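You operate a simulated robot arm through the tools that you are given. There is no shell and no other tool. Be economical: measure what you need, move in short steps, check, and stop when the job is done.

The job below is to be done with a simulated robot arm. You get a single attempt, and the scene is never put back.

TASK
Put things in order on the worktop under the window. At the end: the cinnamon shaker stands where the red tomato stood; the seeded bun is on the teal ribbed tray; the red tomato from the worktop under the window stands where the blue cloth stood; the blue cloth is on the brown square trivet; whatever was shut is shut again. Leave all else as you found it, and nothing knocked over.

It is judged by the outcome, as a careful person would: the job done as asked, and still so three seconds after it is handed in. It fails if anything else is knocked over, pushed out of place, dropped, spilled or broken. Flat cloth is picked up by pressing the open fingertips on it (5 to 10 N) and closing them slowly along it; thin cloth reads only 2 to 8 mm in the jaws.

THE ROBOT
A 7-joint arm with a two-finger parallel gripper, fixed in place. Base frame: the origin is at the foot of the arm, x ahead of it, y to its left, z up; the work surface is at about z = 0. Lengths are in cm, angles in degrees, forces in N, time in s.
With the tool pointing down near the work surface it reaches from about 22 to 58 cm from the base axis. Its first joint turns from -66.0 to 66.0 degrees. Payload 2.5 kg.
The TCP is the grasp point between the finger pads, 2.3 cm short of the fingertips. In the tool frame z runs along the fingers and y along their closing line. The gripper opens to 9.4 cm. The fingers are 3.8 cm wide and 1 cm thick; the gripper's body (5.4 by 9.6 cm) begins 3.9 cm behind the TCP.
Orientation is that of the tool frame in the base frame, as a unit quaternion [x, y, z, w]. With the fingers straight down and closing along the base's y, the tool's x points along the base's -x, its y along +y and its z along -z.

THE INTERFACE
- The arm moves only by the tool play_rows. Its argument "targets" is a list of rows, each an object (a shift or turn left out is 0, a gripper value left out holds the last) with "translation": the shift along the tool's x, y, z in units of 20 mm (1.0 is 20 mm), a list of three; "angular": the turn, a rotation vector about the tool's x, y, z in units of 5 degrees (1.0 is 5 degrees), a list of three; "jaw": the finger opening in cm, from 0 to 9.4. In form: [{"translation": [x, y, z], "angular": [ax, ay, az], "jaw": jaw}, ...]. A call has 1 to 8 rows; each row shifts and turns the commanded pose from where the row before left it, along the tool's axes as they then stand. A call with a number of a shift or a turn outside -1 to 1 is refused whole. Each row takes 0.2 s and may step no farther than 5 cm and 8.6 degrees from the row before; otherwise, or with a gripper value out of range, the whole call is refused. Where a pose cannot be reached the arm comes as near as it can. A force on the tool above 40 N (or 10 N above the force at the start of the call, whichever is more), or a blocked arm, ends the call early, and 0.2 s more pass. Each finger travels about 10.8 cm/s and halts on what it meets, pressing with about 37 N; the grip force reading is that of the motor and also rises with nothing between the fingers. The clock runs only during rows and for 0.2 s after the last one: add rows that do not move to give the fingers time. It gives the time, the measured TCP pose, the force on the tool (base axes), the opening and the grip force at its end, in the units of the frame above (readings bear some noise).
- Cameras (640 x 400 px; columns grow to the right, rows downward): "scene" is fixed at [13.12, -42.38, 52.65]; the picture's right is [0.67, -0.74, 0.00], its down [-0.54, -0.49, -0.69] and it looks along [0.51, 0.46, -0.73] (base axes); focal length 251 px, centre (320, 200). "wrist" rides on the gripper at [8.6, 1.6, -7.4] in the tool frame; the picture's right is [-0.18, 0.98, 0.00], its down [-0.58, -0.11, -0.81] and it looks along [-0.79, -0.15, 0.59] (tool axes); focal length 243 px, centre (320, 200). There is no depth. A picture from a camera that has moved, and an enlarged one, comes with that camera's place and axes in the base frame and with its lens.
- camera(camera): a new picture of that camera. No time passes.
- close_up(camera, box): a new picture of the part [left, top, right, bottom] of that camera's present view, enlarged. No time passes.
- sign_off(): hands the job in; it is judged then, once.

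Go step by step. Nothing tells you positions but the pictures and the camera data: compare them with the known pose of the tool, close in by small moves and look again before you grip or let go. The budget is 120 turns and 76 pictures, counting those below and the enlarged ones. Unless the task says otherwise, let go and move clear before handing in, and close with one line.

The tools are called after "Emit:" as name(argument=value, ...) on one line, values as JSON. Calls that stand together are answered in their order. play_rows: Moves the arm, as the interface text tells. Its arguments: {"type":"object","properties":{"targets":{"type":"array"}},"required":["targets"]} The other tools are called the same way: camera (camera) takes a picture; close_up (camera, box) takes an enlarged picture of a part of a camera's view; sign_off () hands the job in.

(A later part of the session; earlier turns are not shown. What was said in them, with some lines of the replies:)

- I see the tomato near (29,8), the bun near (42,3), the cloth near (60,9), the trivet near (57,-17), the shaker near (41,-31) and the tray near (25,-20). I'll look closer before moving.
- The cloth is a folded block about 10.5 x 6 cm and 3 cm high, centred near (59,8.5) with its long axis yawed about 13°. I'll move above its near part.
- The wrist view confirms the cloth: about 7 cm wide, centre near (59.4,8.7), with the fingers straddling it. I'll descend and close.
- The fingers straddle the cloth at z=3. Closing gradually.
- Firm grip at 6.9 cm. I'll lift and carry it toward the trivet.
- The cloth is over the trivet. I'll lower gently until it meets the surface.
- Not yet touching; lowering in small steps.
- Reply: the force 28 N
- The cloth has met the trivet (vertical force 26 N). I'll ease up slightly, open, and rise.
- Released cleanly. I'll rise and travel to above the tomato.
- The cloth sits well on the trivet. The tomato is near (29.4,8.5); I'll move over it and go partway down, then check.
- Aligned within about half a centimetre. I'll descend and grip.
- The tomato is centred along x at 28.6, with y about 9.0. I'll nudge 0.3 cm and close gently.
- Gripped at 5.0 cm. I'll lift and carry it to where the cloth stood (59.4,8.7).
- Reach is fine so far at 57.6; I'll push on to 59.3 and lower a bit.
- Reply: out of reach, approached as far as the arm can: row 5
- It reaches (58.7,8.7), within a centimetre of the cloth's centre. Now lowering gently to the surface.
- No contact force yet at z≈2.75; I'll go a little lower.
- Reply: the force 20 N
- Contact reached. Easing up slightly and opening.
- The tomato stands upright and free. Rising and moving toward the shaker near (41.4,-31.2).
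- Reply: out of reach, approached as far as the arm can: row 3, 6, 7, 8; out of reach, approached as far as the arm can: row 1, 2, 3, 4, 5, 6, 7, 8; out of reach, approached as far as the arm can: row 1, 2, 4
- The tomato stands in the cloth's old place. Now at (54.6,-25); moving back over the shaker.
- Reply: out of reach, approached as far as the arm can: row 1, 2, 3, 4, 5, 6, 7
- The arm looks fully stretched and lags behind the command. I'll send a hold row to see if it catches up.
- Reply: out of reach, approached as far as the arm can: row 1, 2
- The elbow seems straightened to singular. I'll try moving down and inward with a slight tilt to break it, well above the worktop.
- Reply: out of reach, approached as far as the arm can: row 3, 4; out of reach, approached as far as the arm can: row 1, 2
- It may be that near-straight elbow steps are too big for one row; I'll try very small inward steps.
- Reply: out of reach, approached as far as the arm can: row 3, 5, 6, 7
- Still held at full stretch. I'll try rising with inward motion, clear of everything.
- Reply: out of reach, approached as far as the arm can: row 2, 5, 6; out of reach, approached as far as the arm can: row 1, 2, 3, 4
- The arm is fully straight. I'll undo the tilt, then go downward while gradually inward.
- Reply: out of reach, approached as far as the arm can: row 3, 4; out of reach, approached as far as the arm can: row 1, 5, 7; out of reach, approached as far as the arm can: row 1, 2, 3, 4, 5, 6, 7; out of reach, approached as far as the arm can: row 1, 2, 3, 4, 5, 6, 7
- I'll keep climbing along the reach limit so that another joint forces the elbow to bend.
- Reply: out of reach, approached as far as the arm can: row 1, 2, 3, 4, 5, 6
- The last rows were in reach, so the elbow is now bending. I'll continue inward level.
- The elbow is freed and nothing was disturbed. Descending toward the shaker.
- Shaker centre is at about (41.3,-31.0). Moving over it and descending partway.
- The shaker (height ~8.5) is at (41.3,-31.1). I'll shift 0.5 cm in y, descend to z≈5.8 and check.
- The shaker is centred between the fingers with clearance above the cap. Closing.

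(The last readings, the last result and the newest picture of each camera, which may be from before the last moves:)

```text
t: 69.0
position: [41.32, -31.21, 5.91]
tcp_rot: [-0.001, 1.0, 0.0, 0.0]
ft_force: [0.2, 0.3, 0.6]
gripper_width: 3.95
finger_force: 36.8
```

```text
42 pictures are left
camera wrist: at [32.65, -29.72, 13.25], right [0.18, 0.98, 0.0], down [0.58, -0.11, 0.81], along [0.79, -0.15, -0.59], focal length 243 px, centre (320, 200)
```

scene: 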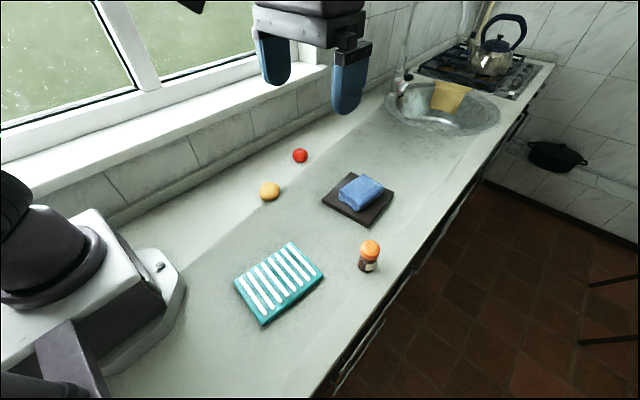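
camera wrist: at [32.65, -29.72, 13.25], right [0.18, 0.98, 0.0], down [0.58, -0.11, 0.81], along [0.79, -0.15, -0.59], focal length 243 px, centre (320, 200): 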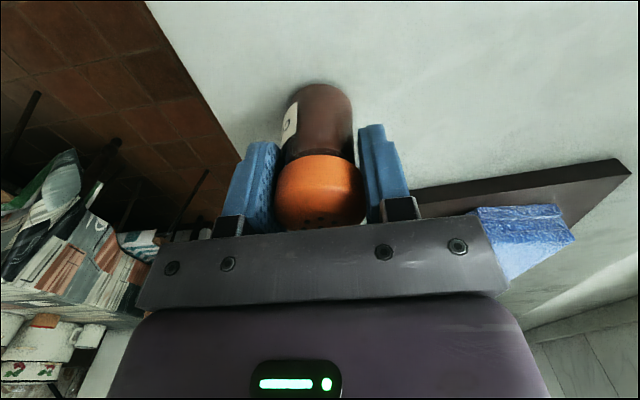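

Gripped at 3.95 cm. Lifting and carrying it to the tomato's old spot (28.65,8.9).

Emit:
play_rows(targets=[{"translation": [0, 0, -0.5]}, {"translation": [0, 0, -1]}, {"translation": [0, 0, -1]}, {"translation": [0, 0, -1]}, {"translation": [0, 0, -0.6]}, {"translation": [0.3, 0.955, 0]}, {"translation": [0.3, 0.955, 0]}, {"translation": [0.3, 0.955, 0]}])

Emit:
play_rows(targets=[{"translation": [0.3, 0.955, 0]}, {"translation": [0.3, 0.955, 0]}, {"translation": [0.3, 0.955, 0]}, {"translation": [0.3, 0.955, 0]}, {"translation": [0.3, 0.955, 0]}, {"translation": [0.3, 0.955, 0]}, {"translation": [0.3, 0.955, 0]}, {"translation": [0.3, 0.955, 0]}])

Emit:
play_rows(targets=[{"translation": [0.3, 0.955, 0]}, {"translation": [0.3, 0.955, 0]}, {"translation": [0.3, 0.955, 0]}, {"translation": [0.3, 0.955, 0]}, {"translation": [0.3, 0.955, 0]}, {"translation": [0.3, 0.955, 0]}, {"translation": [0.3, 0.955, 0]}, {"translation": [0.3, 0.955, 0]}])

Emit:
play_rows(targets=[{"translation": [0.3, 0.955, 0]}, {"translation": [0.3, 0.955, 0]}, {}])

Emit:
camera(camera="wrist")

Emit:
camera(camera="scene")

```text
t: 70.8
position: [39.48, -25.55, 13.83]
tcp_rot: [0.0, 1.0, 0.0, 0.0]
ft_force: [-0.7, -0.7, -1.5]
gripper_width: 3.96
finger_force: 37.0
```

```text
t: 72.6
position: [34.86, -10.23, 13.92]
tcp_rot: [0.0, 1.0, 0.0, 0.0]
ft_force: [0.4, 0.3, -0.3]
gripper_width: 3.98
finger_force: 36.6
```

```text
t: 74.4
position: [30.11, 5.04, 14.22]
tcp_rot: [0.001, 1.0, 0.001, -0.001]
ft_force: [0.0, 0.3, -0.5]
gripper_width: 3.98
finger_force: 37.0
```

```text
t: 75.2
position: [29.06, 8.7, 14.09]
tcp_rot: [0.001, 1.0, -0.001, 0.0]
ft_force: [0.2, -0.7, -1.1]
gripper_width: 3.98
finger_force: 37.3
```

```text
41 pictures are left
camera wrist: at [20.18, 10.34, 21.5], right [0.18, 0.98, 0.0], down [0.58, -0.11, 0.81], along [0.79, -0.15, -0.59], focal length 243 px, centre (320, 200)
```

wrist: 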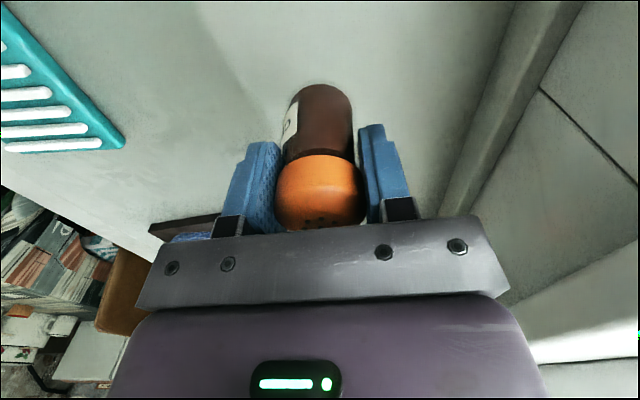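

```text
40 pictures are left
```

scene: 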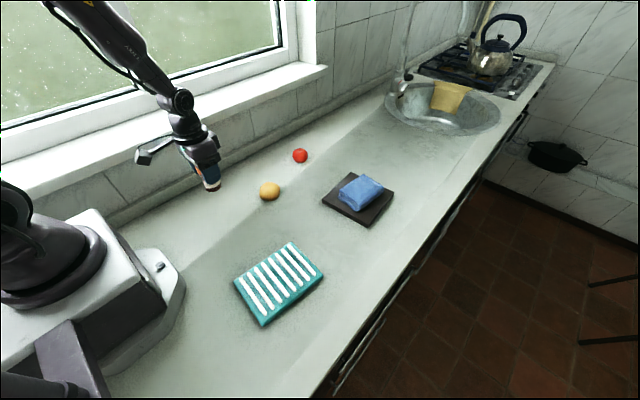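

Over the spot. Lowering the shaker.

Emit:
play_rows(targets=[{"translation": [0, 0, 1]}, {"translation": [0, 0, 1]}, {"translation": [0, 0, 1]}, {"translation": [0, 0, 0.7]}, {"translation": [0, 0, 0.2]}, {}])

Emit:
play_rows(targets=[{"translation": [0, 0, 0.08]}, {}])

```text
t: 76.6
position: [28.94, 8.82, 6.27]
tcp_rot: [-0.001, 1.0, 0.0, 0.0]
ft_force: [0.5, -1.0, -1.3]
gripper_width: 3.93
finger_force: 37.5
```

```text
t: 77.2
position: [28.98, 8.73, 6.14]
tcp_rot: [0.001, 1.0, 0.0, 0.0]
ft_force: [1.1, 0.8, -1.8]
gripper_width: 3.96
finger_force: 37.1
```

Emit:
play_rows(targets=[{"translation": [0, 0, 0.06]}, {}])

Emit:
play_rows(targets=[{"translation": [0, 0, 0.05]}, {}])

```text
t: 77.8
position: [28.88, 8.9, 6.04]
tcp_rot: [0.0, 1.0, 0.0, 0.001]
ft_force: [0.1, -1.2, -1.4]
gripper_width: 3.95
finger_force: 37.2
```

```text
t: 78.4
position: [28.87, 8.84, 5.84]
tcp_rot: [0.0, 1.0, 0.0, -0.001]
ft_force: [-1.2, 0.5, 5.0]
gripper_width: 3.95
finger_force: 37.1
```

Contact made (5 N). Opening gently.

Emit:
play_rows(targets=[{"jaw": 4.3}, {"jaw": 5.2}, {"jaw": 7}, {"jaw": 9.4}, {}, {}])

Emit:
camera(camera="wrist")

```text
t: 79.8
position: [28.79, 8.87, 5.86]
tcp_rot: [0.0, 1.0, 0.0, 0.0]
ft_force: [-0.9, -0.1, 0.8]
gripper_width: 9.41
finger_force: 0.0
```

```text
39 pictures are left
camera wrist: at [20.12, 10.4, 13.25], right [0.18, 0.98, 0.0], down [0.58, -0.11, 0.81], along [0.79, -0.15, -0.59], focal length 243 px, centre (320, 200)
```

wrist: 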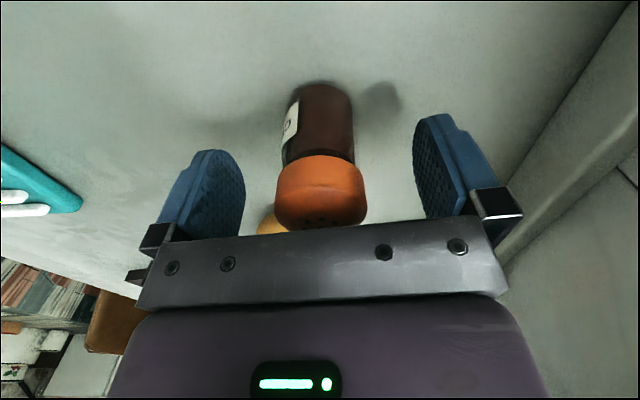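

The shaker stands upright. Rising and heading over the bun.

Emit:
play_rows(targets=[{"translation": [0, 0, -0.9]}, {"translation": [0, 0, -0.9]}, {"translation": [0, 0, -0.9]}, {"translation": [0, 0, -0.9]}, {"translation": [0, 0, -0.9]}, {"translation": [-0.9, -0.5, 0]}, {"translation": [-0.9, -0.5, 0]}, {"translation": [-0.9, -0.5, 0]}])

Emit:
play_rows(targets=[{"translation": [-0.9, -0.5, 0]}, {"translation": [-0.9, -0.5, 0]}, {"translation": [-0.9, -0.5, 0]}, {"translation": [-0.4, 0, 0]}, {"translation": [0, 0, 1]}, {"translation": [0, 0, 1]}, {}])

Emit:
camera(camera="wrist")

Emit:
close_up(camera="scene", box=[180, 110, 340, 210])

```text
t: 81.6
position: [34.18, 6.02, 14.9]
tcp_rot: [0.0, 1.0, 0.0, 0.0]
ft_force: [0.2, -0.9, 0.2]
gripper_width: 9.41
finger_force: 0.0
```

```text
t: 83.2
position: [40.57, 2.79, 10.71]
tcp_rot: [-0.001, 1.0, 0.0, 0.001]
ft_force: [-0.1, -0.5, -0.4]
gripper_width: 9.39
finger_force: 0.2
```

```text
38 pictures are left
camera wrist: at [31.74, 4.26, 18.08], right [0.18, 0.98, 0.0], down [0.58, -0.11, 0.81], along [0.79, -0.15, -0.59], focal length 243 px, centre (320, 200)
```

wrist: 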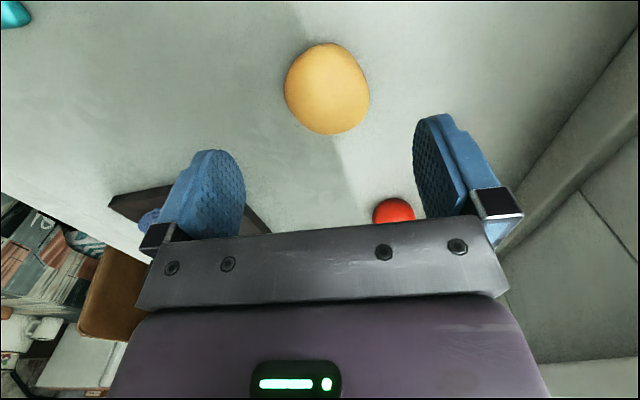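

```text
4.00 times, centred on (260, 160) of scene
camera zoom: at [13.12, -42.38, 52.65], right [0.67, -0.74, 0.0], down [-0.54, -0.49, -0.69], along [0.51, 0.46, -0.73], focal length 1003 px, centre (560, 360)
```

zoom: 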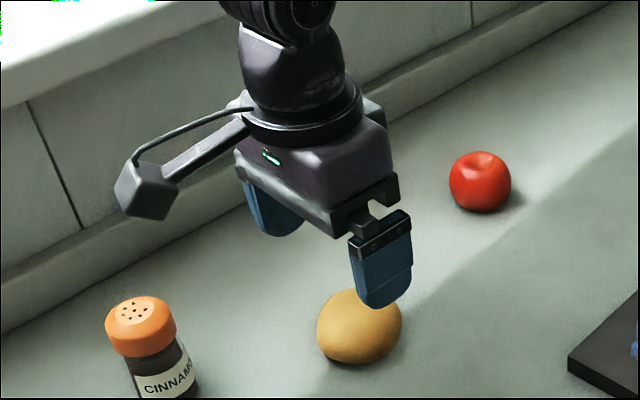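

The bun is at (40.7,3.0), about 6 cm wide. Descending around it.

Emit:
play_rows(targets=[{"translation": [0, 0.1, 1]}, {"translation": [0, 0, 1]}, {"translation": [0, 0, 1]}, {"translation": [0, 0, 0.7]}, {"translation": [0, 0, 0.35]}, {}])

Emit:
camera(camera="wrist")

```text
t: 84.6
position: [40.24, 3.16, 2.84]
tcp_rot: [0.0, 1.0, 0.001, 0.0]
ft_force: [1.0, 0.4, 0.3]
gripper_width: 9.41
finger_force: 0.0
```

```text
36 pictures are left
camera wrist: at [31.5, 4.68, 10.14], right [0.18, 0.98, 0.0], down [0.58, -0.11, 0.81], along [0.79, -0.15, -0.59], focal length 243 px, centre (320, 200)
```

wrist: 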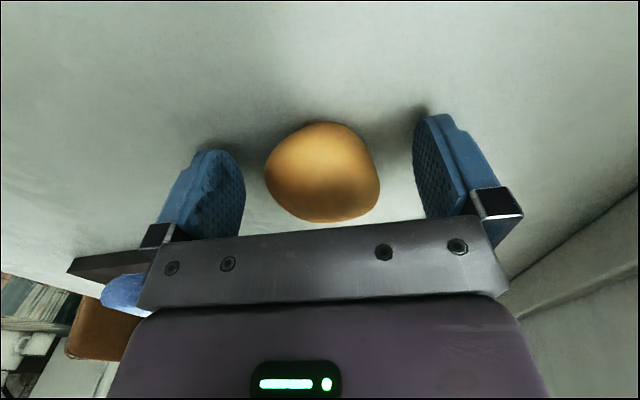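

Centred. Lowering 0.2 cm and closing.

Emit:
play_rows(targets=[{"translation": [0, 0, 0.1], "jaw": 8.4}, {"jaw": 7.5}, {"jaw": 6.8}, {"jaw": 6.2}, {"jaw": 5.6}, {"jaw": 5.0}, {}, {}])

Emit:
play_rows(targets=[{"translation": [0, 0, -0.5]}, {"translation": [0, 0, -1]}, {"translation": [0, 0, -1]}, {"translation": [0, 0, -1]}, {}])

Emit:
camera(camera="wrist")

```text
t: 86.4
position: [40.22, 3.26, 2.5]
tcp_rot: [0.0, 1.0, 0.001, -0.001]
ft_force: [-0.3, -0.4, 0.0]
gripper_width: 5.93
finger_force: 13.7
```

```text
t: 87.6
position: [40.47, 3.1, 9.39]
tcp_rot: [0.0, 1.0, 0.0, 0.001]
ft_force: [-0.8, -0.1, -1.0]
gripper_width: 5.92
finger_force: 13.8
```

```text
35 pictures are left
camera wrist: at [31.68, 4.61, 16.87], right [0.18, 0.98, 0.0], down [0.58, -0.11, 0.81], along [0.79, -0.15, -0.59], focal length 243 px, centre (320, 200)
```

wrist: 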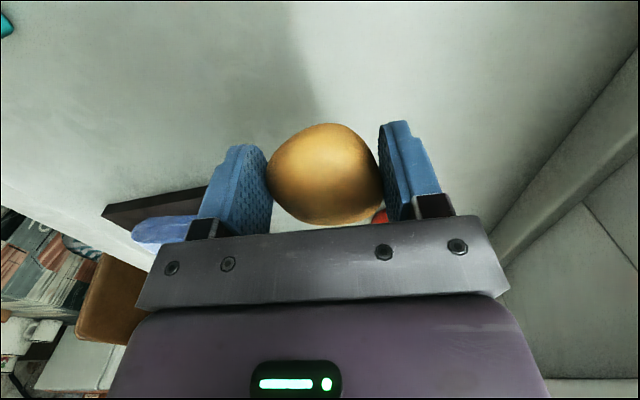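

Bun is held. Carrying it to the tray centre (26,-19).

Emit:
play_rows(targets=[{"translation": [0.6, -0.92, 0]}, {"translation": [0.6, -0.92, 0]}, {"translation": [0.6, -0.92, 0]}, {"translation": [0.6, -0.92, 0]}, {"translation": [0.6, -0.92, 0]}, {"translation": [0.6, -0.92, 0]}, {"translation": [0.6, -0.92, 0]}, {"translation": [0.6, -0.92, 0]}])

Emit:
play_rows(targets=[{"translation": [0.6, -0.92, 0]}, {"translation": [0.6, -0.92, 0]}, {"translation": [0.6, -0.92, 0]}, {"translation": [0.6, -0.92, 0]}, {}])

Emit:
camera(camera="scene")

Emit:
camera(camera="wrist")

```text
t: 89.4
position: [30.68, -11.57, 9.46]
tcp_rot: [0.0, 1.0, 0.0, 0.0]
ft_force: [-1.0, -0.5, -1.4]
gripper_width: 5.97
finger_force: 14.1
```

```text
t: 90.6
position: [25.79, -18.93, 9.56]
tcp_rot: [0.0, 1.0, 0.0, 0.001]
ft_force: [-0.1, -0.4, -1.1]
gripper_width: 5.93
finger_force: 14.2
```

```text
34 pictures are left
```

scene: 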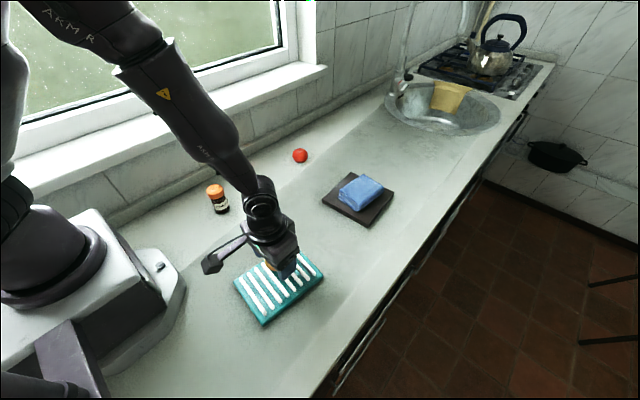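

```text
33 pictures are left
camera wrist: at [17.08, -17.42, 16.87], right [0.18, 0.98, 0.0], down [0.58, -0.11, 0.81], along [0.79, -0.15, -0.59], focal length 243 px, centre (320, 200)
```

wrist: 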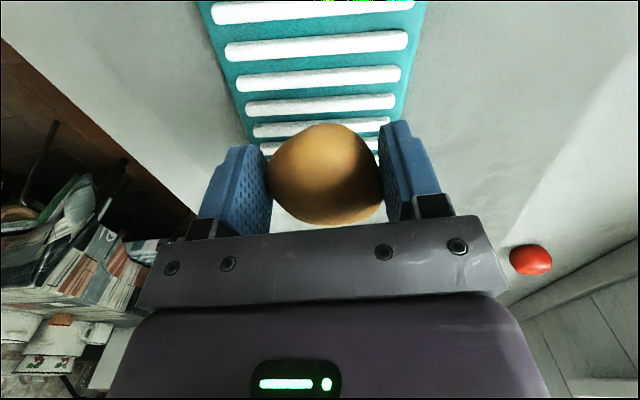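

Over the tray centre. Lowering gently.

Emit:
play_rows(targets=[{"translation": [0, 0, 1]}, {"translation": [0, 0, 0.8]}, {"translation": [0, 0, 0.4]}, {}])

Emit:
play_rows(targets=[{"translation": [0, 0, 0.1]}, {}])

Emit:
play_rows(targets=[{"translation": [0, 0, 0.1]}, {}])

Emit:
close_up(camera="scene", box=[200, 230, 360, 330])

```text
t: 91.6
position: [26.04, -18.93, 5.09]
tcp_rot: [0.0, 1.0, 0.0, 0.0]
ft_force: [-0.8, 0.5, 4.4]
gripper_width: 5.94
finger_force: 14.4
```

```text
t: 92.2
position: [26.1, -19.07, 4.99]
tcp_rot: [-0.001, 1.0, -0.001, 0.001]
ft_force: [0.6, 0.3, 10.5]
gripper_width: 5.95
finger_force: 13.7
```

```text
t: 92.6
position: [26.05, -19.07, 4.83]
tcp_rot: [0.0, 1.0, 0.0, 0.0]
ft_force: [-1.6, 0.5, 8.1]
gripper_width: 5.95
finger_force: 14.0
stopped in row 1: the force on the tool passed its limit (the readings are from after the stop); the commanded pose is now the measured one
```

```text
4.00 times, centred on (280, 280) of scene
camera zoom: at [13.11, -42.37, 52.65], right [0.67, -0.74, 0.0], down [-0.54, -0.49, -0.69], along [0.51, 0.46, -0.73], focal length 1003 px, centre (480, -120)
```

zoom: 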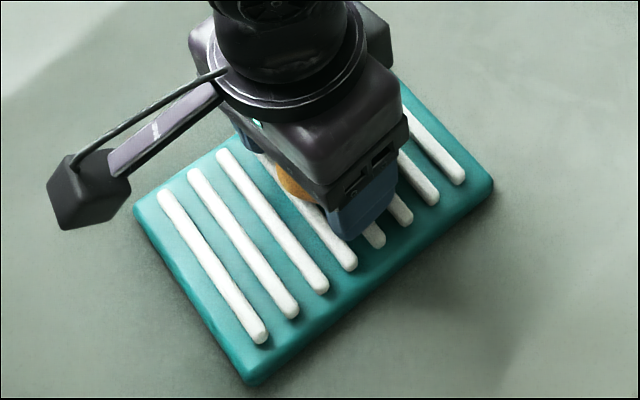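

The bun is resting on the ribs. Opening gently and checking.

Emit:
play_rows(targets=[{"translation": [0, 0, -0.04]}, {"jaw": 6.4}, {"jaw": 7.2}, {"jaw": 8.4}, {}, {}])

Emit:
camera(camera="wrist")

```text
t: 94.0
position: [25.98, -19.04, 4.99]
tcp_rot: [0.0, 1.0, 0.0, 0.0]
ft_force: [0.0, 0.1, 0.1]
gripper_width: 8.41
finger_force: 0.0
```

```text
31 pictures are left
camera wrist: at [17.29, -17.55, 12.37], right [0.18, 0.98, 0.0], down [0.58, -0.11, 0.81], along [0.79, -0.15, -0.59], focal length 243 px, centre (320, 200)
```

wrist: 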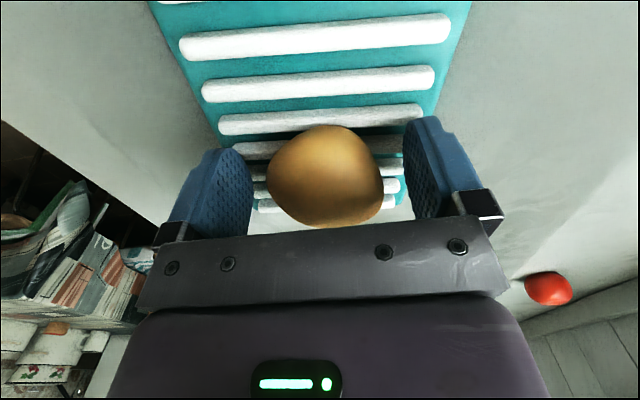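

Released and stable. Rising straight up and viewing the whole scene.

Emit:
play_rows(targets=[{"translation": [0, 0, -0.8]}, {"translation": [0, 0, -1]}, {"translation": [0, 0, -1]}, {"translation": [0, 0, -1]}, {"translation": [0, 0, -1]}, {"translation": [0, 0, -1]}, {"translation": [0, 0, -1]}, {"translation": [0, 0, -1]}])

Emit:
play_rows(targets=[{"translation": [-0.8, 0.8, -0.5]}, {"translation": [-0.8, 0.8, -0.5]}, {"translation": [-0.8, 0.8, -0.5]}, {"translation": [-0.8, 0.8, -0.5]}, {"translation": [-0.5, 0.8, -0.5]}, {"translation": [-0.5, 0.8, -0.5]}, {}])

Emit:
camera(camera="scene")

Emit:
close_up(camera="scene", box=[190, 130, 430, 330])

```text
t: 95.8
position: [25.97, -18.95, 20.56]
tcp_rot: [0.0, 1.0, 0.0, -0.001]
ft_force: [-0.7, -0.3, -0.3]
gripper_width: 8.4
finger_force: 0.0
```

```text
t: 97.4
position: [34.54, -9.55, 26.84]
tcp_rot: [0.0, 1.0, 0.0, 0.0]
ft_force: [0.5, -0.5, 0.8]
gripper_width: 8.38
finger_force: 0.1
```

```text
30 pictures are left
```

scene: 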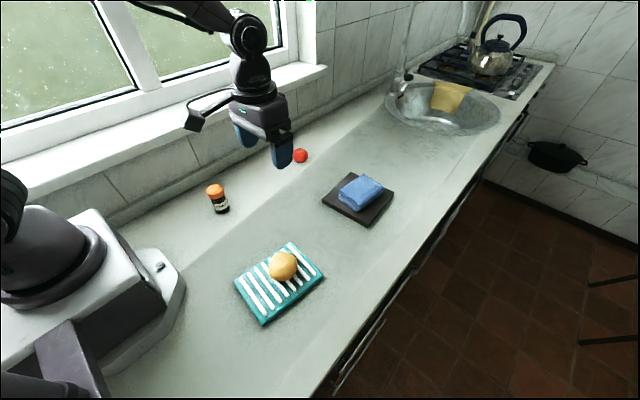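

```text
2.00 times, centred on (310, 230) of scene
camera zoom: at [13.12, -42.38, 52.65], right [0.67, -0.74, 0.0], down [-0.54, -0.49, -0.69], along [0.51, 0.46, -0.73], focal length 502 px, centre (340, 140)
```

zoom: 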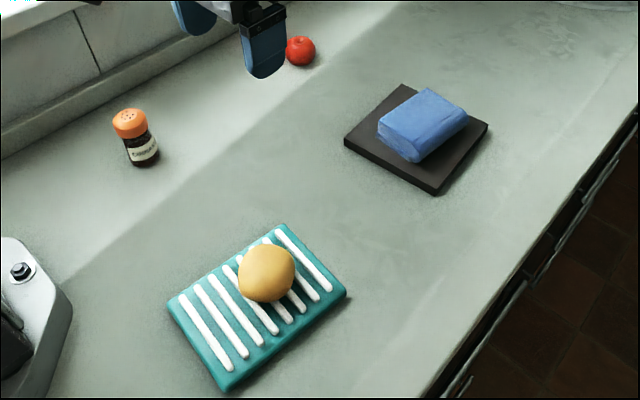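

Everything is where it was asked for: cloth on the trivet, tomato in the cloth's spot, shaker in the tomato's spot, bun on the tray. Nothing else has moved, nothing was opened, and the arm is clear, so I'm handing in.

Emit:
sign_off()

```text
The job is handed in.
```

The job is handed in: the cloth is on the trivet, the tomato stands about 1 cm from the centre of the cloth's old spot (the edge of the arm's reach), the shaker stands in the tomato's old spot, and the bun is on the tray.
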